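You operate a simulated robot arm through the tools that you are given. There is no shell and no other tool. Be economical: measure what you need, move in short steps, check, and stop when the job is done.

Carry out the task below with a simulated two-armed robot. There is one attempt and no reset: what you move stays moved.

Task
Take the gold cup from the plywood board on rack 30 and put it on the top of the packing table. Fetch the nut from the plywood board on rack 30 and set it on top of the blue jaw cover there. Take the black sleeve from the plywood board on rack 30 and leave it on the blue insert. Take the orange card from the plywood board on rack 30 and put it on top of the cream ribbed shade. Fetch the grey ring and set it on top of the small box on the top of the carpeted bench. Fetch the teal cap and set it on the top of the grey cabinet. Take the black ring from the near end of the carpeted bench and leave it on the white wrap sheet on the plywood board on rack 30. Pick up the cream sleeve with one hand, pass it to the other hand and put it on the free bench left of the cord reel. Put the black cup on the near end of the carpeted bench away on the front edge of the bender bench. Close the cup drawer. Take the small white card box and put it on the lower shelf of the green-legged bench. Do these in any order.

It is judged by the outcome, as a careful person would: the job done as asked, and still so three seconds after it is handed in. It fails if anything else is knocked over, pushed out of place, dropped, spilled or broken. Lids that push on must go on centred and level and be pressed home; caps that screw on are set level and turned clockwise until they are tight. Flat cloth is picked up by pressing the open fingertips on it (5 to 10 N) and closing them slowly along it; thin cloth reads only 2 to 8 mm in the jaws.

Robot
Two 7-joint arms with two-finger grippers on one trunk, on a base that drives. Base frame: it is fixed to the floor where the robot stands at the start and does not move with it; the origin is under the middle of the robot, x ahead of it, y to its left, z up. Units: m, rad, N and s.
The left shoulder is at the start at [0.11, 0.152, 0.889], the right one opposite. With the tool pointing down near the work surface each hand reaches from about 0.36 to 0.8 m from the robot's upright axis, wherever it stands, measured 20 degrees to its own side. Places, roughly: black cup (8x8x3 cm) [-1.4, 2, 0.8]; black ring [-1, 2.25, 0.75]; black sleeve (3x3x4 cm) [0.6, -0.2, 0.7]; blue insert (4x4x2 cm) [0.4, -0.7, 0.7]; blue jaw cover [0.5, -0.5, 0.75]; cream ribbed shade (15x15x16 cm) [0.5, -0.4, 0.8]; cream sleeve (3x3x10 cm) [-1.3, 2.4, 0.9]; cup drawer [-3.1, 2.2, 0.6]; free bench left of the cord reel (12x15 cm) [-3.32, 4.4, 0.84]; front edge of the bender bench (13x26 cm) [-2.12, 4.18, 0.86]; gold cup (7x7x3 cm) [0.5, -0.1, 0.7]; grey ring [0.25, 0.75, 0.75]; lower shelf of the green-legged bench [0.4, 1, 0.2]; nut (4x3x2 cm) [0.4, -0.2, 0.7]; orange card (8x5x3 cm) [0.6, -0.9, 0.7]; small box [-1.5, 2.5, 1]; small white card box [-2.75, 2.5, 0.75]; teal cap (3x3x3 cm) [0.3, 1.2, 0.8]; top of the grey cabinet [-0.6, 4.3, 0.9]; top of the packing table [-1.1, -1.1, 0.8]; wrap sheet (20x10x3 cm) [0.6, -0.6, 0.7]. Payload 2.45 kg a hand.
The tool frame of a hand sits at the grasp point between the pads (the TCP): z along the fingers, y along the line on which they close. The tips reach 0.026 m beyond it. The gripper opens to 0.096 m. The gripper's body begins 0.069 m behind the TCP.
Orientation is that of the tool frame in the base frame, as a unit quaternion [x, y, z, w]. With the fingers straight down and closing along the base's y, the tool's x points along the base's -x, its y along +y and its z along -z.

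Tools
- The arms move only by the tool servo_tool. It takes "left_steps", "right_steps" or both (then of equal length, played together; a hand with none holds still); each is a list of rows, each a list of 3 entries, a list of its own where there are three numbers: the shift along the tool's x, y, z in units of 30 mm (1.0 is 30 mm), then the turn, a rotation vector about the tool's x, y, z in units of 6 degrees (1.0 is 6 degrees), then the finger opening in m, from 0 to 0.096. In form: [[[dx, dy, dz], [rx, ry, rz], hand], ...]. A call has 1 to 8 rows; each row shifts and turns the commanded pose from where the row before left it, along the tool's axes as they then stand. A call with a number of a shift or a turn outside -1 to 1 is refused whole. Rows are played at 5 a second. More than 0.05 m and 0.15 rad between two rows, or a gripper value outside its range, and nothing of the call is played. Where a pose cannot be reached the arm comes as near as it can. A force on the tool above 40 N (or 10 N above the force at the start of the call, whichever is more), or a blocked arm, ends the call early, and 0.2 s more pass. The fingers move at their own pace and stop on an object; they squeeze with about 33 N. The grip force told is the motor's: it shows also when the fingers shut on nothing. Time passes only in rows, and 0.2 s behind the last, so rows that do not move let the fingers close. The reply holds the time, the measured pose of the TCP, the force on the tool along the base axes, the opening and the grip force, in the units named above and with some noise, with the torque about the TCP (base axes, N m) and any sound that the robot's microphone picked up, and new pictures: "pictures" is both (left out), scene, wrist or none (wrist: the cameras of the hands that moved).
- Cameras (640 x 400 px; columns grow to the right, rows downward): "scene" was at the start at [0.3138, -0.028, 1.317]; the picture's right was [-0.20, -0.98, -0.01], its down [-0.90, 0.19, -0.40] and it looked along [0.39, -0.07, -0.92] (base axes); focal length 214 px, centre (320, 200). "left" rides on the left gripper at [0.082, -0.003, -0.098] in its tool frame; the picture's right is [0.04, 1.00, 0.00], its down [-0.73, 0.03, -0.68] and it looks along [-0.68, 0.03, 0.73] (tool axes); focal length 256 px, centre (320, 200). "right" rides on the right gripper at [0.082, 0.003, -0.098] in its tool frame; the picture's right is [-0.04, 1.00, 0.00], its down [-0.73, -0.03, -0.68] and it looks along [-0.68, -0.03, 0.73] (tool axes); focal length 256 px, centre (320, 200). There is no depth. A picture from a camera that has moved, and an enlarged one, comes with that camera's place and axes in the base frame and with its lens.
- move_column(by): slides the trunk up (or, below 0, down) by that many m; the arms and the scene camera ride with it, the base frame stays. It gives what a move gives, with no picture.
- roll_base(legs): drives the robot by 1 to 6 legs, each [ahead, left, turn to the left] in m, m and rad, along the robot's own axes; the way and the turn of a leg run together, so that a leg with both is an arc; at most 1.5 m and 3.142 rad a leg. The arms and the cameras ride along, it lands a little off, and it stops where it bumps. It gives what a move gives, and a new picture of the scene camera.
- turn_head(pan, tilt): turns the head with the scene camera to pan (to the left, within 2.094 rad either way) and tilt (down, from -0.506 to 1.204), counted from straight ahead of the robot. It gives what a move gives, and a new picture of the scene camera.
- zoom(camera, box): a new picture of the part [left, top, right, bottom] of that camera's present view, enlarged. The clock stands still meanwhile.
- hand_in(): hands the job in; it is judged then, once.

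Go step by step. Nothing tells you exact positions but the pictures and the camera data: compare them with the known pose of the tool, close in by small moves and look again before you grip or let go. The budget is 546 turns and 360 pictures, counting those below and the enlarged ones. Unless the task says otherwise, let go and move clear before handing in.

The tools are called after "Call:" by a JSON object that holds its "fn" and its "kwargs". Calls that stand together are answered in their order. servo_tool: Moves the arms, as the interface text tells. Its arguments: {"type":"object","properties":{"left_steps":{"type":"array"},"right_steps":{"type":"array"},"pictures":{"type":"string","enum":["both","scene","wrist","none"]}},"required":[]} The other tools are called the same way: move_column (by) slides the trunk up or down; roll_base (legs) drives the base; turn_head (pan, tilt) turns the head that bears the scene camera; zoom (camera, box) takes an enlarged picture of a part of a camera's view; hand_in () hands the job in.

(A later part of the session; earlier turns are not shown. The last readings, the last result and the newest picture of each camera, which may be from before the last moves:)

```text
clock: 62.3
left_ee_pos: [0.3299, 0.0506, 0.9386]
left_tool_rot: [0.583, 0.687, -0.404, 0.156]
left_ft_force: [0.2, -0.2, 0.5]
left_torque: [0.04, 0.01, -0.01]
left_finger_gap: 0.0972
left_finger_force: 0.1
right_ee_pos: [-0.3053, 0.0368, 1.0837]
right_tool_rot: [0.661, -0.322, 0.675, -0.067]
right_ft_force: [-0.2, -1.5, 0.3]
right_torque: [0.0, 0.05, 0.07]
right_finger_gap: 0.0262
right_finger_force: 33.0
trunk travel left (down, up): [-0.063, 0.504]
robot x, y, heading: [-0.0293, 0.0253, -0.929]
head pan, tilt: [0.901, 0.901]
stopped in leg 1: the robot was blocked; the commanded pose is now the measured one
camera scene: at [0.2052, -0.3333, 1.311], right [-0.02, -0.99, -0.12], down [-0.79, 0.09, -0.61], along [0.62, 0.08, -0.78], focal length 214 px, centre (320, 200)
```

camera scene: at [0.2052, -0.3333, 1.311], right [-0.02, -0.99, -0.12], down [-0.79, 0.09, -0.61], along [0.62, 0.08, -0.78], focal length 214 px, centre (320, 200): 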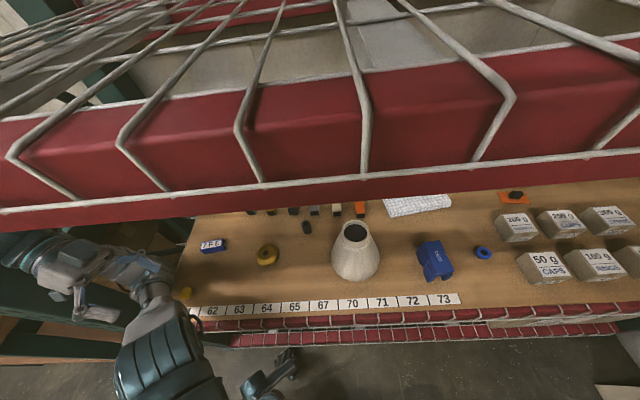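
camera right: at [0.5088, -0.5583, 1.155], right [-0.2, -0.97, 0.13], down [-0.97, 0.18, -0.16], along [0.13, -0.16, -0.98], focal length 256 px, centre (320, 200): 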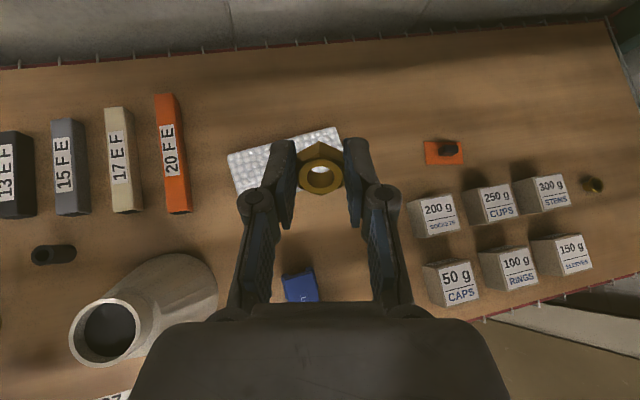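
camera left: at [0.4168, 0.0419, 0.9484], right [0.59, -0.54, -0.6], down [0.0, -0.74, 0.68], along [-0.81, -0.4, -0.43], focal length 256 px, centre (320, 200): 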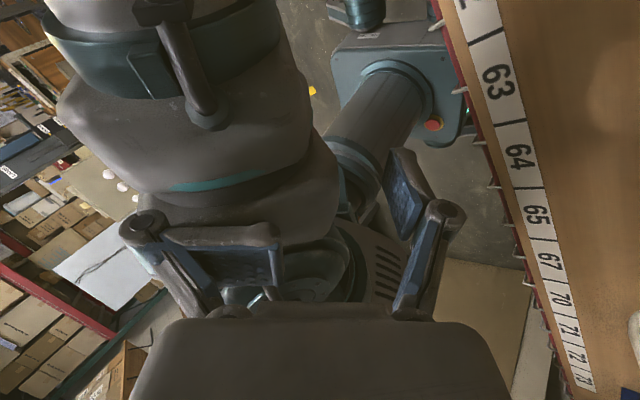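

Both hands are now force-free and everything on the board stands in place. The lean persists, so I'll look at the base and floor.

Call:
{"fn": "turn_head", "kwargs": {"pan": 2.09, "tilt": 1.2}}

Call:
{"fn": "turn_head", "kwargs": {"pan": -1.8, "tilt": 1.2}}

Call:
{"fn": "zoom", "kwargs": {"camera": "right", "box": [0, 0, 640, 400]}}

Call:
{"fn": "zoom", "kwargs": {"camera": "left", "box": [0, 0, 640, 400]}}

```text
clock: 63.7
left_ee_pos: [0.3282, 0.0494, 0.944]
left_tool_rot: [0.584, 0.677, -0.419, 0.158]
left_ft_force: [0.6, -0.9, -0.8]
left_torque: [0.0, -0.01, 0.0]
left_finger_gap: 0.096
left_finger_force: 0.0
right_ee_pos: [-0.3106, 0.039, 1.0806]
right_tool_rot: [0.656, -0.322, 0.68, -0.059]
right_ft_force: [0.0, 0.3, -0.3]
right_torque: [-0.01, -0.04, 0.0]
right_finger_gap: 0.0259
right_finger_force: 33.1
trunk travel left (down, up): [-0.063, 0.504]
robot x, y, heading: [-0.0293, 0.0209, -0.936]
head pan, tilt: [2.089, 1.201]
camera scene: at [0.1399, -0.2781, 1.3038], right [0.91, -0.4, -0.04], down [-0.38, -0.81, -0.46], along [0.15, 0.43, -0.89], focal length 214 px, centre (320, 200)
```

scene: 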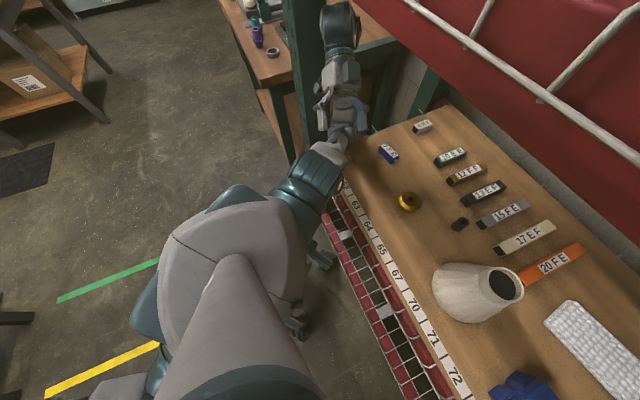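

```text
clock: 66.9
left_ee_pos: [0.3261, 0.0482, 0.9447]
left_tool_rot: [0.586, 0.675, -0.419, 0.161]
left_ft_force: [-0.1, -0.5, 0.1]
left_torque: [0.01, 0.0, 0.01]
left_finger_gap: 0.0956
left_finger_force: 0.0
right_ee_pos: [-0.311, 0.0395, 1.083]
right_tool_rot: [0.655, -0.326, 0.679, -0.058]
right_ft_force: [0.0, -0.5, -0.7]
right_torque: [-0.01, -0.03, -0.04]
right_finger_gap: 0.0262
right_finger_force: 33.4
trunk travel left (down, up): [-0.063, 0.504]
robot x, y, heading: [-0.0247, 0.0202, -0.942]
head pan, tilt: [-1.799, 1.201]
camera scene: at [0.0629, -0.3503, 1.2956], right [-0.39, 0.91, 0.1], down [0.86, 0.4, -0.31], along [-0.33, -0.04, -0.94], focal length 214 px, centre (320, 200)
```

scene: 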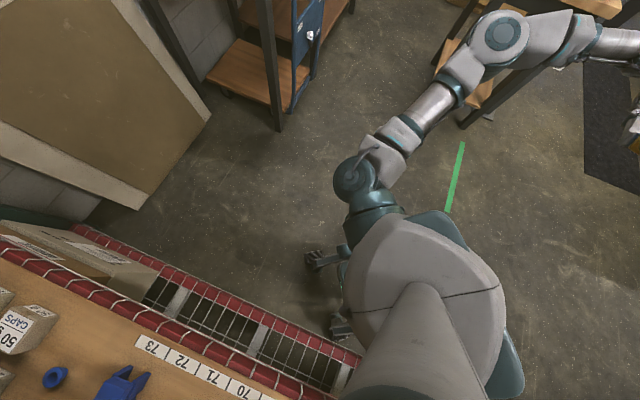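

```text
1.00 times, centred on (320, 200) of right (not enlarged: the box is as wide or as high as the picture)
camera zoom: at [-0.4151, 0.0326, 1.1575], right [-0.34, -0.76, -0.55], down [-0.52, 0.64, -0.56], along [0.78, 0.1, -0.62], focal length 256 px, centre (320, 200)
```

zoom: 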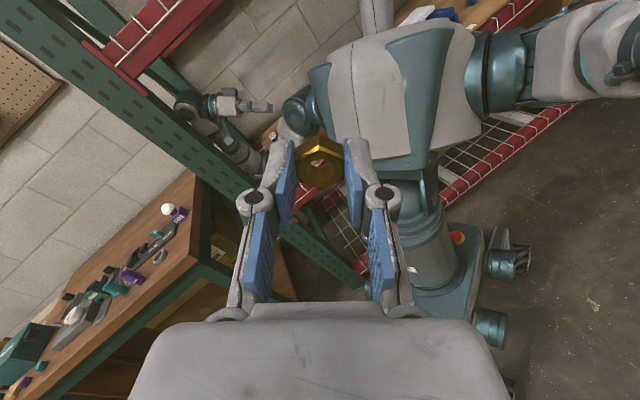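

```text
1.00 times, centred on (320, 200) of left (not enlarged: the box is as wide or as high as the picture)
camera zoom: at [0.3287, 0.1762, 0.9474], right [0.91, -0.01, -0.41], down [0.41, 0.03, 0.91], along [0.0, -1.0, 0.03], focal length 256 px, centre (320, 200)
```

zoom: 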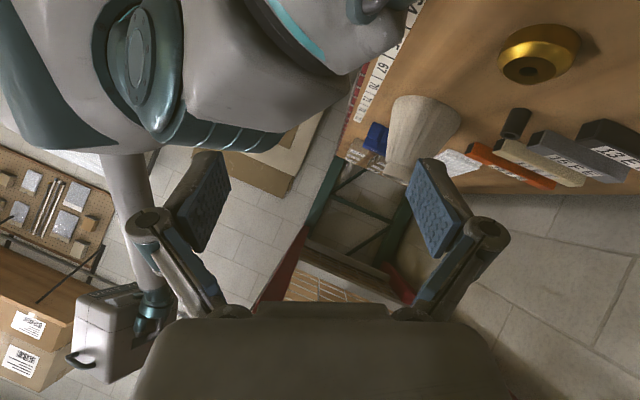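

From the right wrist I can see my own body. I'll enlarge the base.

Call:
{"fn": "zoom", "kwargs": {"camera": "right", "box": [300, 60, 620, 260]}}

Call:
{"fn": "zoom", "kwargs": {"camera": "right", "box": [330, 180, 570, 330]}}

```text
2.00 times, centred on (460, 160) of right
camera zoom: at [-0.4151, 0.0326, 1.1575], right [-0.34, -0.76, -0.55], down [-0.52, 0.64, -0.56], along [0.78, 0.1, -0.62], focal length 512 px, centre (40, 280)
```

zoom: 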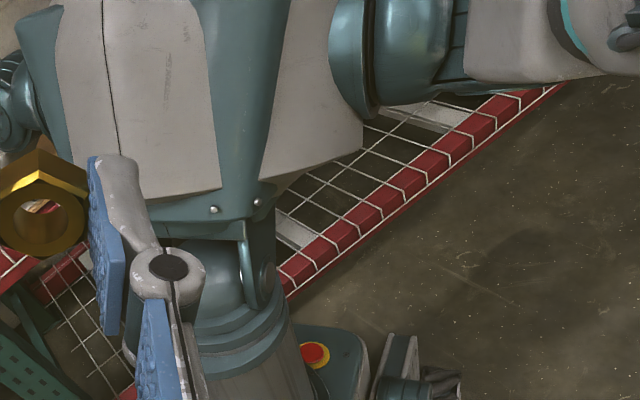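

```text
2.67 times, centred on (450, 255) of right
camera zoom: at [-0.4151, 0.0326, 1.1575], right [-0.34, -0.76, -0.55], down [-0.52, 0.64, -0.56], along [0.78, 0.1, -0.62], focal length 683 px, centre (-27, 53)
```

zoom: 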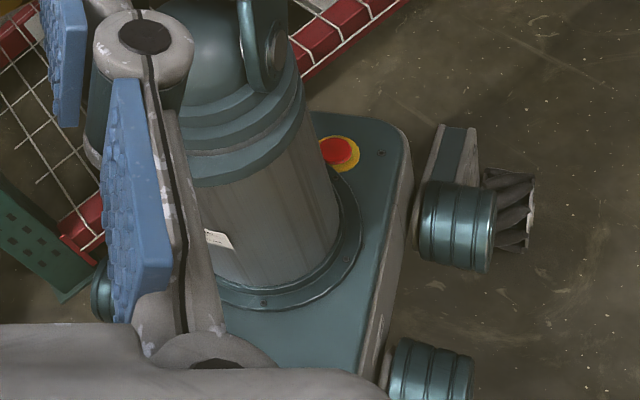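

The trunk has a waist joint that was pushed over and then held there. With the arms free, a small column move may bring it back to its proper shape.

Call:
{"fn": "move_column", "kwargs": {"by": 0.01}}

Call:
{"fn": "turn_head", "kwargs": {"pan": 0.9, "tilt": 0.7}}

```text
clock: 67.2
left_ee_pos: [0.3217, 0.0513, 0.945]
left_tool_rot: [0.589, 0.673, -0.422, 0.151]
left_ft_force: [-0.5, -0.3, 0.1]
left_torque: [0.03, -0.02, 0.02]
left_finger_gap: 0.0963
left_finger_force: 0.1
right_ee_pos: [-0.3532, 0.0949, 1.005]
right_tool_rot: [0.673, -0.213, 0.708, 0.009]
right_ft_force: [0.9, 0.1, -0.2]
right_torque: [0.0, 0.06, 0.0]
right_finger_gap: 0.0261
right_finger_force: 32.8
trunk travel left (down, up): [-0.065, 0.502]
robot x, y, heading: [-0.0321, 0.0117, -0.948]
head pan, tilt: [-1.799, 1.201]
stopped: the arm was blocked; the commanded pose is now the measured one
```

```text
clock: 69.6
left_ee_pos: [0.317, 0.05, 0.9472]
left_tool_rot: [0.608, 0.653, -0.423, 0.157]
left_ft_force: [0.1, -0.3, -0.9]
left_torque: [-0.01, 0.04, -0.01]
left_finger_gap: 0.0959
left_finger_force: 0.0
right_ee_pos: [-0.3566, 0.0991, 1.0209]
right_tool_rot: [0.677, -0.229, 0.699, 0.004]
right_ft_force: [0.6, -0.6, -1.1]
right_torque: [0.01, 0.04, -0.02]
right_finger_gap: 0.0261
right_finger_force: 33.1
trunk travel left (down, up): [-0.065, 0.502]
robot x, y, heading: [-0.0265, 0.012, -0.961]
head pan, tilt: [0.901, 0.7]
camera scene: at [0.1716, -0.319, 1.3412], right [-0.06, -0.99, -0.09], down [-0.63, 0.11, -0.77], along [0.78, 0.01, -0.63], focal length 214 px, centre (320, 200)
```

scene: 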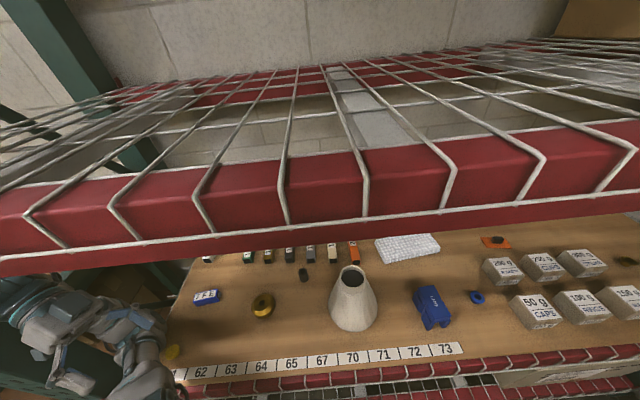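

The lean is shrinking. The left forearm is still by the upright, so I'll drive the base away from the rack and to the right.

Call:
{"fn": "roll_base", "kwargs": {"legs": [[-0.05, -0.25, 0]]}}

```text
clock: 70.3
left_ee_pos: [0.3101, 0.0523, 0.9476]
left_tool_rot: [0.634, 0.628, -0.423, 0.16]
left_ft_force: [0.2, -0.2, -0.2]
left_torque: [-0.01, 0.01, 0.03]
left_finger_gap: 0.096
left_finger_force: 0.1
right_ee_pos: [-0.4428, 0.1457, 0.9973]
right_tool_rot: [0.68, -0.094, 0.724, -0.066]
right_ft_force: [0.3, 1.1, -0.5]
right_torque: [0.0, 0.01, -0.13]
right_finger_gap: 0.026
right_finger_force: 32.6
trunk travel left (down, up): [-0.065, 0.502]
robot x, y, heading: [-0.0305, 0.006, -0.973]
head pan, tilt: [0.901, 0.7]
stopped in leg 1: the robot was blocked; the commanded pose is now the measured one
camera scene: at [0.1542, -0.3048, 1.346], right [-0.07, -0.99, -0.07], down [-0.62, 0.1, -0.78], along [0.78, -0.01, -0.62], focal length 214 px, centre (320, 200)
```

scene: 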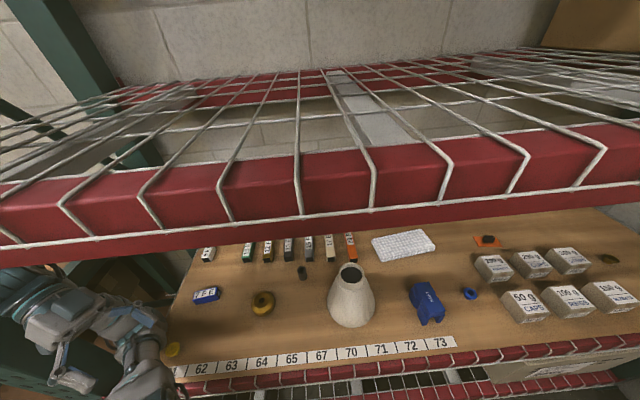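

Call:
{"fn": "zoom", "kwargs": {"camera": "scene", "box": [0, 240, 256, 400]}}

Call:
{"fn": "zoom", "kwargs": {"camera": "right", "box": [0, 0, 640, 400]}}

Call:
{"fn": "turn_head", "kwargs": {"pan": 1.6, "tilt": 1.0}}

```text
2.50 times, centred on (128, 320) of scene
camera zoom: at [0.1542, -0.3048, 1.346], right [-0.07, -0.99, -0.07], down [-0.62, 0.1, -0.78], along [0.78, -0.01, -0.62], focal length 536 px, centre (800, -100)
```

zoom: 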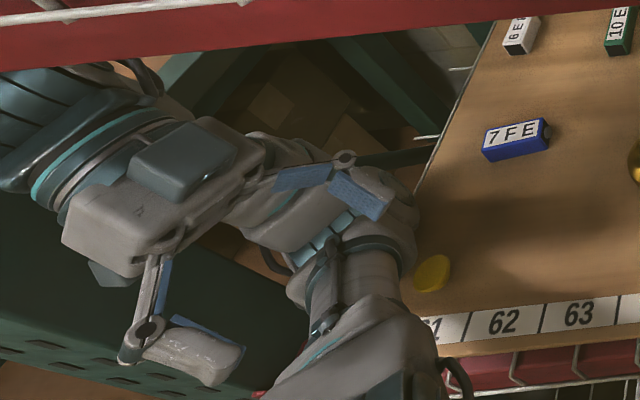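

```text
1.00 times, centred on (320, 200) of right (not enlarged: the box is as wide or as high as the picture)
camera zoom: at [-0.5475, 0.1294, 1.071], right [-0.03, -0.96, -0.26], down [-0.63, 0.22, -0.75], along [0.78, 0.14, -0.61], focal length 256 px, centre (320, 200)
```

zoom: 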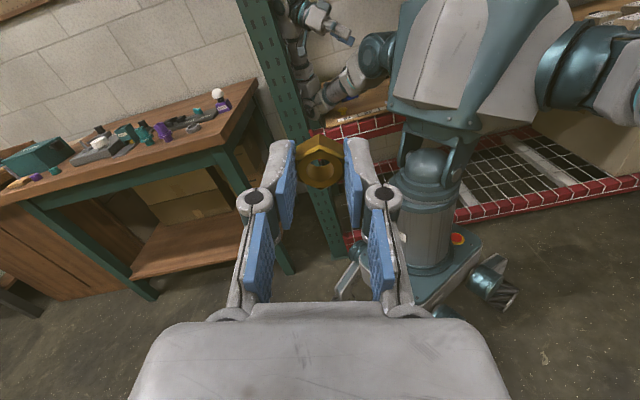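

```text
clock: 71.3
left_ee_pos: [0.3106, 0.0484, 0.9517]
left_tool_rot: [0.633, 0.622, -0.43, 0.169]
left_ft_force: [-0.4, -0.6, -0.2]
left_torque: [-0.03, -0.02, 0.01]
left_finger_gap: 0.0962
left_finger_force: 0.0
right_ee_pos: [-0.4423, 0.1422, 1.0013]
right_tool_rot: [0.68, -0.1, 0.723, -0.067]
right_ft_force: [-0.3, -0.9, -1.3]
right_torque: [0.0, 0.03, 0.09]
right_finger_gap: 0.0257
right_finger_force: 32.7
trunk travel left (down, up): [-0.065, 0.502]
robot x, y, heading: [-0.0301, 0.0078, -0.98]
head pan, tilt: [1.6, 1.0]
camera scene: at [0.1226, -0.2646, 1.324], right [0.58, -0.81, -0.04], down [-0.67, -0.44, -0.6], along [0.47, 0.38, -0.8], focal length 214 px, centre (320, 200)
```

scene: 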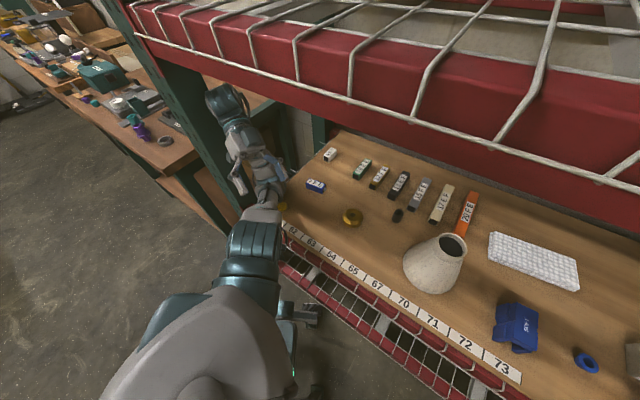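

The view is clear now: the left elbow sits at the board's left corner near the yellow cap, and the lean is nearly gone. I'll try drawing the left hand straight back out of the rack.

Call:
{"fn": "servo_tool", "kwargs": {"left_steps": [[[0.14, -0.93, 0.33], [0, 0, 0], 0.096], [[0.14, -0.93, 0.33], [0, 0, 0], 0.096], [[0.14, -0.93, 0.33], [0, 0, 0], 0.096]], "pictures": "scene"}}

```text
clock: 71.7
left_ee_pos: [0.3067, 0.05, 0.9529]
left_tool_rot: [0.645, 0.608, -0.429, 0.173]
left_ft_force: [-0.8, 0.3, -0.1]
left_torque: [0.02, -0.01, 0.01]
left_finger_gap: 0.096
left_finger_force: 0.2
left hand out of reach, approached as far as the arm can: row 1
right_ee_pos: [-0.4828, 0.1612, 0.9913]
right_tool_rot: [0.681, -0.033, 0.724, -0.1]
right_ft_force: [0.1, 1.1, -0.5]
right_torque: [0.01, -0.02, -0.08]
right_finger_gap: 0.0261
right_finger_force: 33.4
trunk travel left (down, up): [-0.065, 0.502]
robot x, y, heading: [-0.0337, -0.002, -0.992]
head pan, tilt: [1.6, 1.0]
stopped in row 1 (right hand): the arm was blocked; the commanded pose is now the measured one
camera scene: at [0.1146, -0.2557, 1.3263], right [0.57, -0.82, -0.03], down [-0.67, -0.45, -0.6], along [0.48, 0.36, -0.8], focal length 214 px, centre (320, 200)
```

scene: 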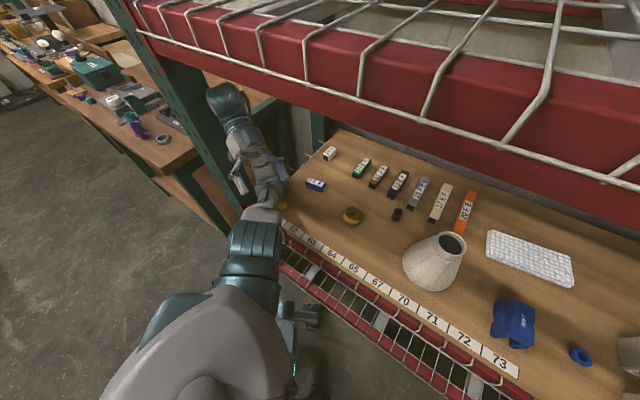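

Things are settling and the lean is almost gone. I'll try moving the right hand outward around my right side.

Call:
{"fn": "servo_tool", "kwargs": {"right_steps": [[[0.18, 0.69, -0.69], [0, 0, 0], 0.0], [[0.18, 0.69, -0.69], [0, 0, 0], 0.0], [[0.18, 0.69, -0.69], [0, 0, 0], 0.0], [[0.18, 0.69, -0.69], [0, 0, 0], 0.0]], "pictures": "none"}}

```text
clock: 72.7
left_ee_pos: [0.308, 0.0484, 0.9548]
left_tool_rot: [0.646, 0.604, -0.431, 0.176]
left_ft_force: [-0.9, 0.5, 0.0]
left_torque: [-0.01, -0.02, 0.02]
left_finger_gap: 0.096
left_finger_force: 0.0
right_ee_pos: [-0.4409, 0.1149, 1.0008]
right_tool_rot: [0.692, -0.085, 0.715, -0.043]
right_ft_force: [0.4, 0.5, -0.6]
right_torque: [-0.02, -0.04, -0.01]
right_finger_gap: 0.0259
right_finger_force: 32.9
right hand out of reach, approached as far as the arm can: row 1, 2, 3, 4
trunk travel left (down, up): [-0.065, 0.502]
robot x, y, heading: [-0.0291, 0.001, -0.992]
head pan, tilt: [1.6, 1.0]
```

The controls respond again without a stop. I'll bring the right hand along toward the robot's right front.

Call:
{"fn": "servo_tool", "kwargs": {"right_steps": [[[0.14, 0.85, 0.3], [0, 0, 0], 0.0], [[0.14, 0.85, 0.3], [0, 0, 0], 0.0], [[0.14, 0.85, 0.3], [0, 0, 0], 0.0], [[0.14, 0.85, 0.3], [0, 0, 0], 0.0], [[0.14, 0.85, 0.3], [0, 0, 0], 0.0], [[0.14, 0.85, 0.3], [0, 0, 0], 0.0]], "pictures": "wrist"}}

```text
clock: 74.1
left_ee_pos: [0.3085, 0.0481, 0.9547]
left_tool_rot: [0.645, 0.605, -0.432, 0.177]
left_ft_force: [1.1, 0.2, 0.5]
left_torque: [-0.04, 0.0, 0.01]
left_finger_gap: 0.0959
left_finger_force: 0.0
right_ee_pos: [-0.3954, -0.044, 1.0009]
right_tool_rot: [0.691, -0.086, 0.716, -0.044]
right_ft_force: [-0.5, -1.1, 0.3]
right_torque: [-0.03, 0.02, -0.02]
right_finger_gap: 0.0261
right_finger_force: 32.9
trunk travel left (down, up): [-0.065, 0.502]
robot x, y, heading: [-0.026, 0.0032, -0.992]
head pan, tilt: [1.6, 1.0]
camera right: at [-0.4975, -0.0554, 1.0777], right [-0.05, -0.97, -0.22], down [-0.65, 0.2, -0.74], along [0.76, 0.1, -0.64], focal length 256 px, centre (320, 200)
```

right: 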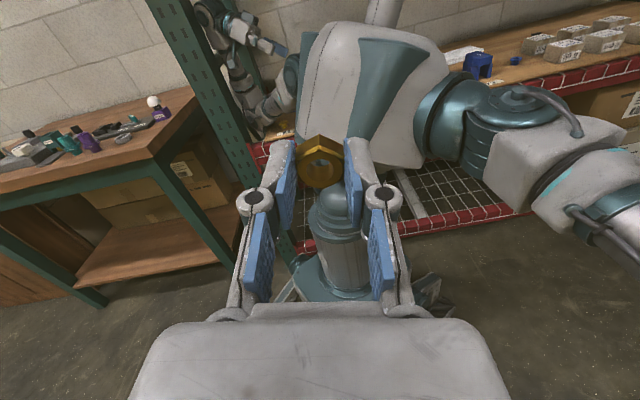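

Control is normal again. The left arm is folded inside the rack but clear of the beam (bottom about 1.2) and the post, so I'll drive straight back from the rack.

Call:
{"fn": "roll_base", "kwargs": {"legs": [[-0.164, -0.251, 0]]}}

```text
clock: 75.2
left_ee_pos: [0.3024, 0.063, 0.9918]
left_tool_rot: [0.645, 0.532, -0.524, 0.163]
left_ft_force: [-0.7, -0.7, 1.5]
left_torque: [0.0, -0.01, 0.01]
left_finger_gap: 0.096
left_finger_force: 0.1
right_ee_pos: [-0.4068, 0.0403, 1.0104]
right_tool_rot: [0.699, -0.091, 0.709, 0.012]
right_ft_force: [0.3, 1.3, -1.7]
right_torque: [-0.01, -0.12, -0.11]
right_finger_gap: 0.0261
right_finger_force: 33.2
trunk travel left (down, up): [-0.065, 0.502]
robot x, y, heading: [-0.0693, -0.019, -1.073]
head pan, tilt: [1.6, 1.0]
stopped in leg 1: the robot was blocked; the commanded pose is now the measured one
camera scene: at [0.0509, -0.2383, 1.3388], right [0.5, -0.87, 0.0], down [-0.7, -0.4, -0.58], along [0.5, 0.29, -0.81], focal length 214 px, centre (320, 200)
```

scene: 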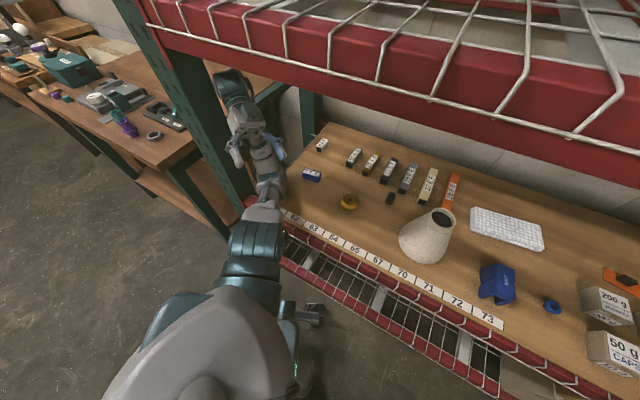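

The lean is gone. The left forearm still seems caught near the post, so I'll move the left hand to the right along the board to draw the wrist away from it.

Call:
{"fn": "servo_tool", "kwargs": {"left_steps": [[[-0.53, 0.47, 0.7], [0, 0, 0], 0.096], [[-0.53, 0.47, 0.7], [0, 0, 0], 0.096], [[-0.53, 0.47, 0.7], [0, 0, 0], 0.096], [[-0.53, 0.47, 0.7], [0, 0, 0], 0.096]], "pictures": "scene"}}

```text
clock: 76.4
left_ee_pos: [0.3468, -0.0482, 0.9675]
left_tool_rot: [0.692, 0.535, -0.454, 0.17]
left_ft_force: [0.3, 0.1, -0.7]
left_torque: [0.01, -0.03, -0.02]
left_finger_gap: 0.0958
left_finger_force: 0.1
right_ee_pos: [-0.3732, 0.0494, 1.0163]
right_tool_rot: [0.71, -0.093, 0.698, 0.02]
right_ft_force: [-0.1, 0.6, -1.8]
right_torque: [-0.03, -0.03, -0.02]
right_finger_gap: 0.0261
right_finger_force: 32.8
trunk travel left (down, up): [-0.065, 0.502]
robot x, y, heading: [-0.0727, -0.0201, -1.093]
head pan, tilt: [1.6, 1.0]
stopped in row 4 (left hand): the arm was blocked; the commanded pose is now the measured one
camera scene: at [0.0391, -0.2324, 1.3407], right [0.49, -0.87, 0.01], down [-0.71, -0.4, -0.58], along [0.52, 0.28, -0.81], focal length 214 px, centre (320, 200)
```

scene: 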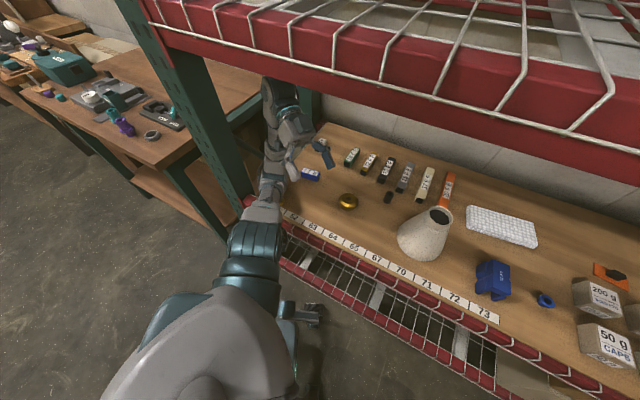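

Call:
{"fn": "roll_base", "kwargs": {"legs": [[-0.1, -0.2, 0]]}}

```text
clock: 78.1
left_ee_pos: [0.1373, -0.0499, 0.9443]
left_tool_rot: [0.668, 0.542, -0.485, 0.161]
left_ft_force: [-0.4, -0.1, 0.0]
left_torque: [0.01, -0.01, 0.04]
left_finger_gap: 0.096
left_finger_force: 0.0
right_ee_pos: [-0.5889, 0.0465, 1.0176]
right_tool_rot: [0.716, -0.092, 0.691, 0.021]
right_ft_force: [0.0, -0.5, -0.6]
right_torque: [0.01, 0.01, 0.04]
right_finger_gap: 0.0259
right_finger_force: 32.8
trunk travel left (down, up): [-0.065, 0.502]
robot x, y, heading: [-0.2968, -0.0264, -1.093]
head pan, tilt: [1.6, 1.0]
camera scene: at [-0.1127, -0.2142, 1.3276], right [0.49, -0.87, 0.0], down [-0.74, -0.41, -0.53], along [0.47, 0.26, -0.85], focal length 214 px, centre (320, 200)
```

scene: 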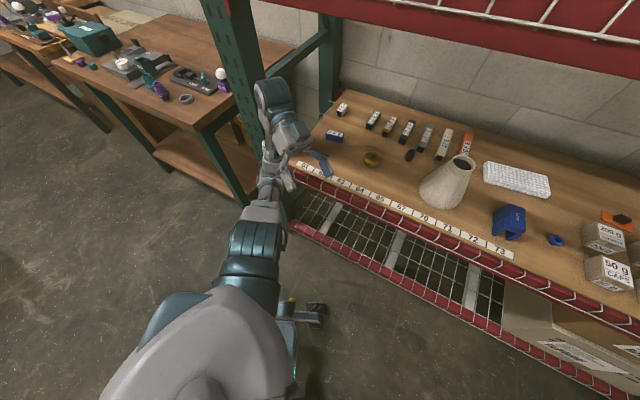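

Free of the rack, with everything on the board still in place. I'll back off further and turn to face the rack before restoring the arms.

Call:
{"fn": "roll_base", "kwargs": {"legs": [[-0.184, -0.355, 0], [0, 0, 1.09]]}}

Call:
{"fn": "turn_head", "kwargs": {"pan": 0, "tilt": 0.6}}

```text
clock: 83.4
left_ee_pos: [-0.4758, 0.3429, 0.9472]
left_tool_rot: [0.292, 0.809, -0.329, 0.389]
left_ft_force: [0.2, -0.1, -0.2]
left_torque: [0.03, -0.02, -0.01]
left_finger_gap: 0.0958
left_finger_force: 0.0
right_ee_pos: [-0.8958, -0.2571, 1.0161]
right_tool_rot: [0.659, 0.291, 0.603, -0.342]
right_ft_force: [-0.3, -0.2, -0.1]
right_torque: [0.01, 0.0, 0.04]
right_finger_gap: 0.0262
right_finger_force: 33.3
trunk travel left (down, up): [-0.065, 0.502]
robot x, y, heading: [-0.6961, -0.02, -0.006]
head pan, tilt: [1.6, 1.0]
camera scene: at [-0.4464, 0.0426, 1.3285], right [1.0, 0.03, 0.0], down [0.02, -0.84, -0.54], along [-0.02, 0.54, -0.84], focal length 214 px, centre (320, 200)
```

scene: 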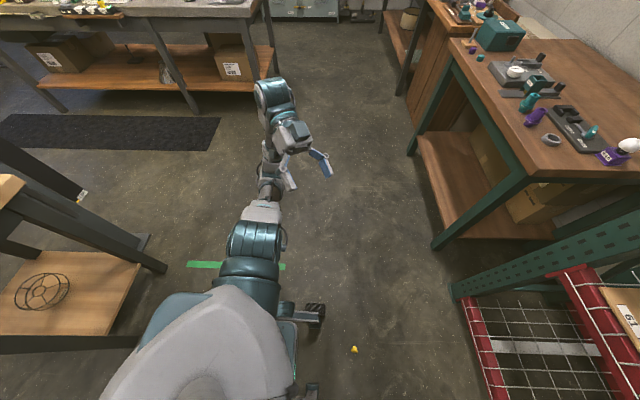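

```text
clock: 85.0
left_ee_pos: [-0.4766, 0.3438, 0.9482]
left_tool_rot: [0.292, 0.809, -0.329, 0.39]
left_ft_force: [-0.5, 0.5, -0.2]
left_torque: [0.0, 0.0, 0.02]
left_finger_gap: 0.0959
left_finger_force: 0.0
right_ee_pos: [-0.897, -0.257, 1.0162]
right_tool_rot: [0.658, 0.291, 0.604, -0.342]
right_ft_force: [0.0, -0.5, -0.4]
right_torque: [-0.01, 0.0, 0.02]
right_finger_gap: 0.0263
right_finger_force: 33.4
trunk travel left (down, up): [-0.065, 0.502]
robot x, y, heading: [-0.6959, -0.028, -0.004]
head pan, tilt: [0.0, 0.6]
camera scene: at [-0.356, -0.0274, 1.3603], right [0.0, -1.0, 0.0], down [-0.57, 0.0, -0.82], along [0.82, 0.0, -0.57], focal length 214 px, centre (320, 200)
```

scene: 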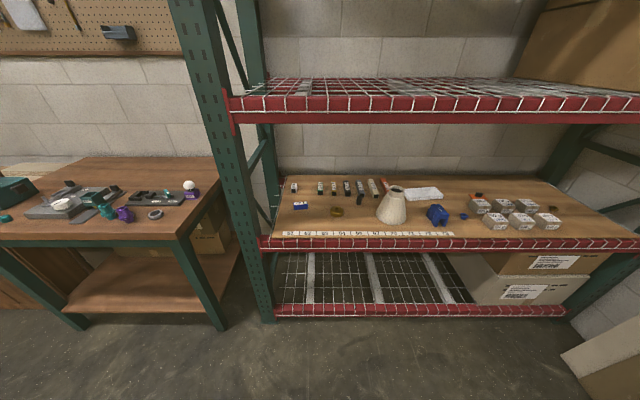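

I am upright and square to the rack, but a small yellow object lies on the floor at about [-0.28, 0]: the yellow cap fell off the board, and I'll put it back later. First I'll move the right hand out to the side.

Call:
{"fn": "servo_tool", "kwargs": {"right_steps": [[[0.06, 0.96, -0.89], [0, 0, 0], 0.0], [[0.06, 0.96, -0.89], [0, 0, 0], 0.0], [[0.06, 0.96, -0.89], [0, 0, 0], 0.0], [[0.06, 0.96, -0.89], [0, 0, 0], 0.0], [[0.06, 0.96, -0.89], [0, 0, 0], 0.0], [[0.06, 0.96, -0.89], [0, 0, 0], 0.0], [[0.06, 0.96, -0.89], [0, 0, 0], 0.0]], "pictures": "none"}}

Call:
{"fn": "zoom", "kwargs": {"camera": "scene", "box": [260, 160, 580, 360]}}

```text
clock: 86.6
left_ee_pos: [-0.4769, 0.3425, 0.9487]
left_tool_rot: [0.293, 0.809, -0.328, 0.389]
left_ft_force: [-0.7, -0.2, 0.0]
left_torque: [-0.01, -0.02, -0.02]
left_finger_gap: 0.0959
left_finger_force: 0.1
right_ee_pos: [-0.8673, -0.4056, 1.0129]
right_tool_rot: [0.658, 0.29, 0.604, -0.343]
right_ft_force: [0.1, 0.6, -1.4]
right_torque: [-0.01, 0.01, -0.02]
right_finger_gap: 0.0263
right_finger_force: 32.7
right hand out of reach, approached as far as the arm can: row 4, 5, 6, 7
trunk travel left (down, up): [-0.065, 0.502]
robot x, y, heading: [-0.6977, -0.0273, -0.002]
head pan, tilt: [0.0, 0.6]
```

```text
2.00 times, centred on (420, 260) of scene
camera zoom: at [-0.3555, -0.0281, 1.3602], right [0.0, -1.0, 0.0], down [-0.57, 0.0, -0.82], along [0.82, 0.0, -0.57], focal length 429 px, centre (120, 80)
```

zoom: 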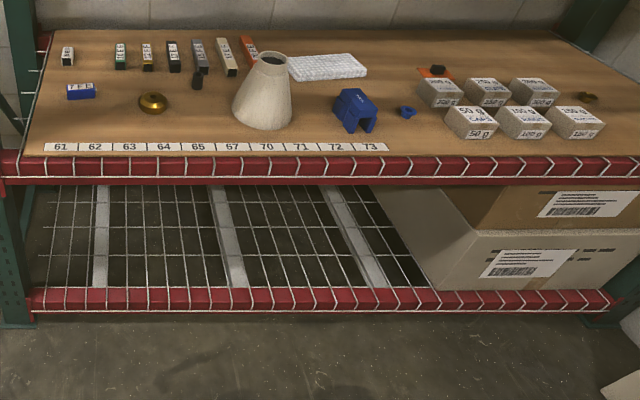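

The yellow cap is indeed missing from the board; the rest is unchanged. Now I'll turn the right hand toward fingers-down.

Call:
{"fn": "servo_tool", "kwargs": {"right_steps": [[[0, 0, 0], [0.9, -0.51, -0.98], 0.0], [[0, 0, 0], [0.9, -0.51, -0.98], 0.0], [[0, 0, 0], [0.9, -0.51, -0.98], 0.0], [[0, 0, 0], [0.9, -0.51, -0.98], 0.0], [[0, 0, 0], [0.9, -0.51, -0.98], 0.0], [[0, 0, 0], [0.9, -0.51, -0.98], 0.0]], "pictures": "none"}}

```text
clock: 88.0
left_ee_pos: [-0.4765, 0.3427, 0.9478]
left_tool_rot: [0.292, 0.809, -0.328, 0.39]
left_ft_force: [0.1, 0.1, 0.0]
left_torque: [0.0, 0.01, -0.01]
left_finger_gap: 0.0963
left_finger_force: 0.2
right_ee_pos: [-0.8666, -0.4053, 1.012]
right_tool_rot: [0.505, 0.678, 0.464, -0.264]
right_ft_force: [-0.2, -0.6, -0.2]
right_torque: [0.02, 0.0, 0.01]
right_finger_gap: 0.026
right_finger_force: 33.2
trunk travel left (down, up): [-0.065, 0.502]
robot x, y, heading: [-0.6965, -0.026, 0.0]
head pan, tilt: [0.0, 0.6]
```

Call:
{"fn": "servo_tool", "kwargs": {"right_steps": [[[0, 0, 0], [0.9, -0.51, -0.98], 0.0], [[0, 0, 0], [0.9, -0.51, -0.98], 0.0], [[0, 0, 0], [0.9, -0.51, -0.98], 0.0], [[0, 0, 0], [0.9, -0.51, -0.98], 0.0], [[0, 0, 0], [0.9, -0.51, -0.98], 0.0], [[0, 0, 0], [0.9, -0.51, -0.98], 0.0], [[0, 0, 0], [0.9, -0.51, -0.98], 0.0]], "pictures": "none"}}

```text
clock: 89.6
left_ee_pos: [-0.4775, 0.3423, 0.9492]
left_tool_rot: [0.292, 0.81, -0.329, 0.388]
left_ft_force: [0.2, 0.3, 0.3]
left_torque: [-0.02, -0.02, -0.01]
left_finger_gap: 0.096
left_finger_force: 0.0
right_ee_pos: [-0.8657, -0.4041, 1.0126]
right_tool_rot: [0.206, 0.954, 0.189, -0.108]
right_ft_force: [-0.3, 0.0, -0.9]
right_torque: [-0.04, 0.0, 0.0]
right_finger_gap: 0.0261
right_finger_force: 32.4
trunk travel left (down, up): [-0.065, 0.502]
robot x, y, heading: [-0.6983, -0.0263, -0.005]
head pan, tilt: [0.0, 0.6]
```

Call:
{"fn": "servo_tool", "kwargs": {"right_steps": [[[0, 0, 0], [0.9, -0.51, -0.98], 0.0], [[0, 0, 0], [0.9, -0.51, -0.98], 0.0], [[0, 0, 0], [0.9, -0.51, -0.98], 0.0], [[0, 0, 0], [0.9, -0.51, -0.98], 0.0], [[-1, -0.3, 0], [0, 0, 0], 0.0], [[-1, -0.3, 0], [0, 0, 0], 0.0], [[-1, -0.3, 0], [0, 0, 0], 0.0], [[-1, -0.3, 0], [0, 0, 0], 0.0]], "pictures": "none"}}

Call:
{"fn": "servo_tool", "kwargs": {"right_steps": [[[-1, 0, 0], [0, 0, 0], 0.0], [[-1, 0, 0], [0, 0, 0], 0.0], [[-1, 0, 0], [0, 0, 0], 0.0], [[-1, 0, 0], [0, 0, 0], 0.0], [[-1, 0, 0], [0, 0, 0], 0.0], [[-1, 0, 0], [0, 0, 0], 0.0], [[-1, 0, 0], [0, 0, 0], 0.0], [[-1, 0, 0], [0, 0, 0], 0.0]], "pictures": "none"}}

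```text
clock: 91.4
left_ee_pos: [-0.4762, 0.3431, 0.9469]
left_tool_rot: [0.293, 0.809, -0.329, 0.389]
left_ft_force: [0.7, -0.1, -0.5]
left_torque: [0.02, -0.01, -0.03]
left_finger_gap: 0.096
left_finger_force: 0.1
right_ee_pos: [-0.7855, -0.3839, 1.001]
right_tool_rot: [0.005, 1.0, 0.004, -0.004]
right_ft_force: [-0.2, 0.2, -0.8]
right_torque: [-0.01, 0.02, 0.0]
right_finger_gap: 0.026
right_finger_force: 32.8
right hand out of reach, approached as far as the arm can: row 6, 7, 8
trunk travel left (down, up): [-0.065, 0.502]
robot x, y, heading: [-0.7, -0.0258, -0.006]
head pan, tilt: [0.0, 0.6]
```

```text
clock: 93.2
left_ee_pos: [-0.4776, 0.3429, 0.9491]
left_tool_rot: [0.293, 0.808, -0.329, 0.39]
left_ft_force: [0.1, 0.6, -0.7]
left_torque: [0.01, -0.03, 0.04]
left_finger_gap: 0.096
left_finger_force: 0.0
right_ee_pos: [-0.6049, -0.3086, 0.9862]
right_tool_rot: [0.001, 1.0, 0.005, -0.012]
right_ft_force: [0.8, -0.5, -0.2]
right_torque: [0.0, 0.02, 0.04]
right_finger_gap: 0.0259
right_finger_force: 32.8
right hand out of reach, approached as far as the arm can: row 1, 2, 3, 4, 5, 6, 7, 8
trunk travel left (down, up): [-0.065, 0.502]
robot x, y, heading: [-0.6985, -0.0278, -0.003]
head pan, tilt: [0.0, 0.6]
stopped in row 8 (right hand): the force on the tool passed its limit at 97 N (the readings are from after the stop); the commanded pose is now the measured one
```

The right hand touched something; I'll look at it.

Call:
{"fn": "turn_head", "kwargs": {"pan": -1.2, "tilt": 1.0}}

Call:
{"fn": "zoom", "kwargs": {"camera": "right", "box": [0, 0, 640, 400]}}

```text
clock: 94.6
left_ee_pos: [-0.4777, 0.3415, 0.9486]
left_tool_rot: [0.293, 0.809, -0.329, 0.39]
left_ft_force: [0.7, -0.4, -0.6]
left_torque: [0.0, 0.04, -0.01]
left_finger_gap: 0.0959
left_finger_force: 0.0
right_ee_pos: [-0.6044, -0.3084, 0.988]
right_tool_rot: [0.002, 1.0, 0.006, -0.011]
right_ft_force: [-0.2, 0.3, -1.2]
right_torque: [0.0, -0.02, 0.03]
right_finger_gap: 0.0262
right_finger_force: 33.1
trunk travel left (down, up): [-0.065, 0.502]
robot x, y, heading: [-0.6964, -0.0212, -0.003]
head pan, tilt: [-1.201, 1.0]
camera scene: at [-0.417, -0.0921, 1.328], right [-0.93, -0.36, 0.0], down [-0.31, 0.78, -0.54], along [0.19, -0.5, -0.84], focal length 214 px, centre (320, 200)
```

scene: 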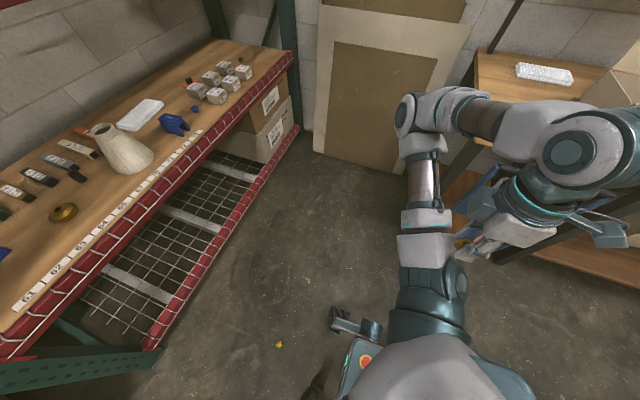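

```text
1.00 times, centred on (320, 200) of right (not enlarged: the box is as wide or as high as the picture)
camera zoom: at [-0.6847, -0.3056, 1.0872], right [0.04, 1.0, 0.01], down [0.75, -0.04, 0.66], along [0.66, -0.02, -0.75], focal length 256 px, centre (320, 200)
```

zoom: 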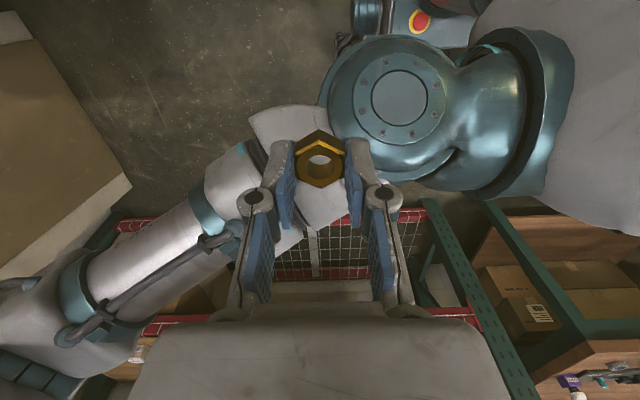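

The right hand is just behind its own upper arm. I'll lift it over.

Call:
{"fn": "servo_tool", "kwargs": {"right_steps": [[[0.3, 0, -1], [0, 0, 0], 0.0], [[0, 0, -1], [0, 0, 0], 0.0], [[0, 0, -1], [0, 0, 0], 0.0], [[0, 0, -1], [0, 0, 0], 0.0], [[0, 0, -1], [0, 0, 0], 0.0], [[0, 0, -1], [0, 0, 0], 0.0]], "pictures": "none"}}

Call:
{"fn": "servo_tool", "kwargs": {"right_steps": [[[-1, -0.5, 0], [0, 0, 0], 0.0], [[-1, -0.5, 0], [0, 0, 0], 0.0], [[-1, -0.5, 0], [0, 0, 0], 0.0], [[-1, -0.5, 0], [0, 0, 0], 0.0], [[-1, 0, 0], [0, 0, 0], 0.0], [[-1, 0, 0], [0, 0, 0], 0.0]], "pictures": "scene"}}

```text
clock: 96.0
left_ee_pos: [-0.4795, 0.3426, 0.9491]
left_tool_rot: [0.292, 0.809, -0.329, 0.391]
left_ft_force: [-0.5, -0.1, -0.3]
left_torque: [0.0, -0.01, 0.0]
left_finger_gap: 0.096
left_finger_force: 0.1
right_ee_pos: [-0.6502, -0.2566, 1.1038]
right_tool_rot: [0.001, 1.0, 0.005, -0.012]
right_ft_force: [-0.1, -0.6, 0.2]
right_torque: [0.0, 0.01, -0.01]
right_finger_gap: 0.0259
right_finger_force: 33.4
right hand out of reach, approached as far as the arm can: row 1, 2, 3, 4, 5, 6
trunk travel left (down, up): [-0.065, 0.502]
robot x, y, heading: [-0.6951, -0.022, -0.002]
head pan, tilt: [-1.201, 1.0]
```

```text
clock: 97.4
left_ee_pos: [-0.474, 0.3409, 0.9478]
left_tool_rot: [0.292, 0.81, -0.328, 0.388]
left_ft_force: [0.5, -0.3, -0.7]
left_torque: [0.01, 0.02, -0.02]
left_finger_gap: 0.0957
left_finger_force: 0.0
right_ee_pos: [-0.5145, -0.261, 1.0471]
right_tool_rot: [0.002, 1.0, 0.006, -0.014]
right_ft_force: [0.1, 0.5, -1.0]
right_torque: [0.02, 0.03, -0.01]
right_finger_gap: 0.026
right_finger_force: 33.3
right hand out of reach, approached as far as the arm can: row 1, 2, 3, 4
trunk travel left (down, up): [-0.065, 0.502]
robot x, y, heading: [-0.6956, -0.0276, -0.0]
head pan, tilt: [-1.201, 1.0]
camera scene: at [-0.4111, -0.0935, 1.326], right [-0.93, -0.36, 0.01], down [-0.31, 0.79, -0.54], along [0.19, -0.5, -0.84], focal length 214 px, centre (320, 200)
```

scene: 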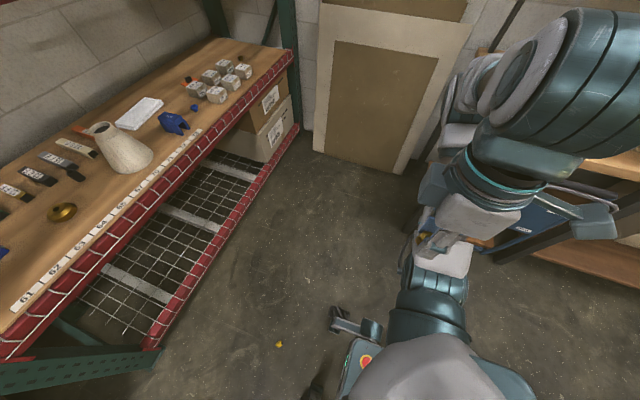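

Call:
{"fn": "servo_tool", "kwargs": {"right_steps": [[[-1, -0.5, 0], [0, 0, 0], 0.0], [[-1, -0.5, 0], [0, 0, 0], 0.0], [[-1, -0.5, 0], [0, 0, 0], 0.0], [[-1, -0.5, 0], [0, 0, 0], 0.0], [[-1, -0.5, 0], [0, 0, 0], 0.0], [[-1, 0, 0], [0, 0, 0], 0.0]], "pictures": "scene"}}

```text
clock: 98.8
left_ee_pos: [-0.4774, 0.3432, 0.949]
left_tool_rot: [0.293, 0.808, -0.33, 0.39]
left_ft_force: [0.1, 0.6, 0.3]
left_torque: [0.0, -0.01, 0.02]
left_finger_gap: 0.0963
left_finger_force: 0.0
right_ee_pos: [-0.34, -0.3346, 1.0441]
right_tool_rot: [0.001, 1.0, 0.004, -0.011]
right_ft_force: [-0.2, -1.0, -0.9]
right_torque: [-0.01, -0.03, 0.0]
right_finger_gap: 0.0262
right_finger_force: 32.8
trunk travel left (down, up): [-0.065, 0.502]
robot x, y, heading: [-0.6964, -0.0304, -0.008]
head pan, tilt: [-1.201, 1.0]
camera scene: at [-0.4154, -0.0916, 1.3276], right [-0.93, -0.36, 0.0], down [-0.31, 0.78, -0.54], along [0.19, -0.5, -0.84], focal length 214 px, centre (320, 200)
```

scene: 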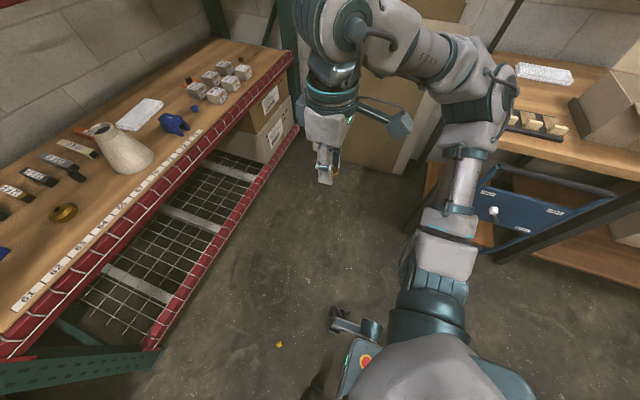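

The right arm is back in its normal shape with the nut. Now I'll restore the left hand to fingers-down.

Call:
{"fn": "servo_tool", "kwargs": {"left_steps": [[[0, 0, 0], [-0.75, 0.89, -0.66], 0.096], [[0, 0, 0], [-0.75, 0.89, -0.66], 0.096], [[0, 0, 0], [-0.75, 0.89, -0.66], 0.096], [[0, 0, 0], [-0.75, 0.89, -0.66], 0.096], [[0, 0, 0], [-0.75, 0.89, -0.66], 0.096], [[0, 0, 0], [-0.75, 0.89, -0.66], 0.096], [[0, 0, 0], [-0.75, 0.89, -0.66], 0.096], [[0, 0, 0], [-0.75, 0.89, -0.66], 0.096]], "pictures": "none"}}

Call:
{"fn": "turn_head", "kwargs": {"pan": 1.0, "tilt": 1.0}}

```text
clock: 100.6
left_ee_pos: [-0.4674, 0.3541, 0.8993]
left_tool_rot: [0.035, 0.998, -0.036, 0.047]
left_ft_force: [0.5, -0.4, 0.0]
left_torque: [0.03, -0.03, 0.01]
left_finger_gap: 0.0959
left_finger_force: 0.1
left hand out of reach, approached as far as the arm can: row 7, 8
right_ee_pos: [-0.3417, -0.3359, 1.0427]
right_tool_rot: [0.001, 1.0, 0.005, -0.011]
right_ft_force: [-0.1, 0.0, -1.0]
right_torque: [0.03, -0.04, 0.02]
right_finger_gap: 0.0261
right_finger_force: 32.9
trunk travel left (down, up): [-0.065, 0.502]
robot x, y, heading: [-0.6982, -0.0267, -0.004]
head pan, tilt: [-1.201, 1.0]
```

```text
clock: 102.6
left_ee_pos: [-0.4685, 0.3548, 0.8982]
left_tool_rot: [0.036, 0.997, -0.037, 0.049]
left_ft_force: [0.1, 0.2, 0.8]
left_torque: [-0.01, -0.03, -0.01]
left_finger_gap: 0.0959
left_finger_force: 0.0
right_ee_pos: [-0.3408, -0.334, 1.0439]
right_tool_rot: [0.001, 1.0, 0.005, -0.011]
right_ft_force: [-0.9, 0.0, -0.5]
right_torque: [0.0, -0.01, -0.01]
right_finger_gap: 0.026
right_finger_force: 33.4
trunk travel left (down, up): [-0.065, 0.502]
robot x, y, heading: [-0.7004, -0.0288, -0.003]
head pan, tilt: [1.0, 1.0]
camera scene: at [-0.4038, 0.0314, 1.3278], right [0.84, -0.54, 0.0], down [-0.46, -0.71, -0.54], along [0.29, 0.45, -0.84], focal length 214 px, centre (320, 200)
```

scene: 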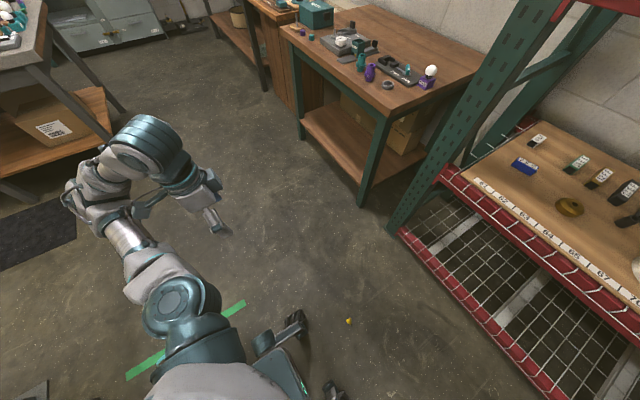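

Both arms are normal again. I'll pick the yellow cap off the floor with the left hand: lower the trunk, shift the base, and bring the left hand forward.

Call:
{"fn": "move_column", "kwargs": {"by": -0.06}}

Call:
{"fn": "roll_base", "kwargs": {"legs": [[0.06, -0.105, 0]]}}

Call:
{"fn": "servo_tool", "kwargs": {"left_steps": [[[-0.5, 0, 0], [-0.71, 0.94, -0.69], 0.096], [[-1, -0.9, 0], [0, 0, 0], 0.096], [[-1, -0.9, 0], [0, 0, 0], 0.096], [[-1, -0.9, 0], [0, 0, 0], 0.096], [[-1, -0.9, 0], [0, 0, 0], 0.096], [[-1, -0.9, 0], [0, 0, 0], 0.096]], "pictures": "wrist"}}

```text
clock: 103.6
left_ee_pos: [-0.451, 0.3546, 0.825]
left_tool_rot: [0.034, 0.999, -0.039, -0.002]
left_ft_force: [-0.3, 0.4, 0.7]
left_torque: [0.02, -0.03, 0.01]
left_finger_gap: 0.0961
left_finger_force: 0.1
right_ee_pos: [-0.3428, -0.3349, 0.9862]
right_tool_rot: [0.001, 1.0, 0.005, -0.01]
right_ft_force: [-0.7, -0.4, -0.1]
right_torque: [-0.01, 0.0, -0.02]
right_finger_gap: 0.0261
right_finger_force: 32.9
trunk travel left (down, up): [-0.005, 0.562]
robot x, y, heading: [-0.6977, -0.0278, 0.002]
head pan, tilt: [1.0, 1.0]
```

```text
clock: 104.9
left_ee_pos: [-0.3908, 0.2666, 0.8164]
left_tool_rot: [0.033, 0.998, -0.047, -0.003]
left_ft_force: [-1.1, 0.0, 0.9]
left_torque: [0.01, -0.03, 0.03]
left_finger_gap: 0.0958
left_finger_force: 0.1
right_ee_pos: [-0.2808, -0.4211, 0.9888]
right_tool_rot: [0.002, 1.0, -0.003, -0.012]
right_ft_force: [0.4, 0.5, -1.1]
right_torque: [0.01, 0.02, 0.03]
right_finger_gap: 0.0257
right_finger_force: 33.2
trunk travel left (down, up): [-0.005, 0.562]
robot x, y, heading: [-0.6381, -0.1226, -0.003]
head pan, tilt: [1.0, 1.0]
camera scene: at [-0.2652, -0.0427, 1.2393], right [0.84, -0.54, 0.01], down [-0.46, -0.72, -0.52], along [0.29, 0.43, -0.85], focal length 214 px, centre (320, 200)
```

scene: 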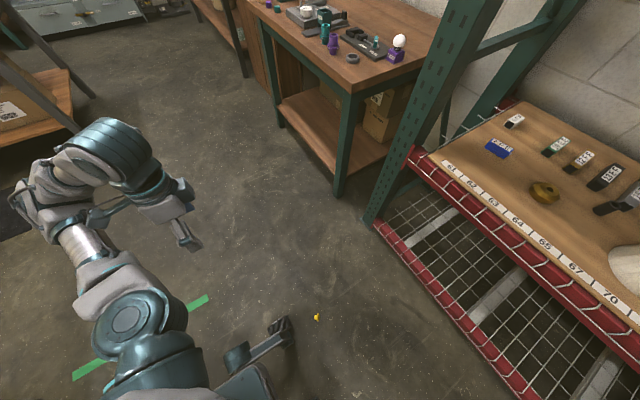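

```text
clock: 106.3
left_ee_pos: [-0.2486, 0.126, 0.7908]
left_tool_rot: [-0.004, 0.999, -0.025, -0.037]
left_ft_force: [-0.1, 0.9, -1.0]
left_torque: [-0.05, 0.01, -0.01]
left_finger_gap: 0.096
left_finger_force: 0.0
left hand out of reach, approached as far as the arm can: row 1, 2
right_ee_pos: [-0.2848, -0.4241, 0.9883]
right_tool_rot: [0.001, 1.0, -0.001, -0.01]
right_ft_force: [-0.6, 0.6, -0.8]
right_torque: [-0.06, -0.03, 0.01]
right_finger_gap: 0.0263
right_finger_force: 33.4
trunk travel left (down, up): [-0.005, 0.562]
robot x, y, heading: [-0.6429, -0.1242, -0.0]
head pan, tilt: [1.0, 1.0]
camera left: at [-0.3224, 0.1262, 0.8949], right [-0.05, 1.0, -0.05], down [0.78, 0.07, 0.62], along [0.62, -0.01, -0.78], focal length 256 px, centre (320, 200)
```

left: 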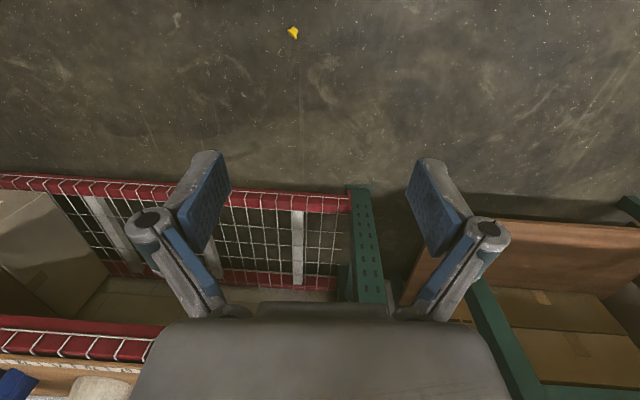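

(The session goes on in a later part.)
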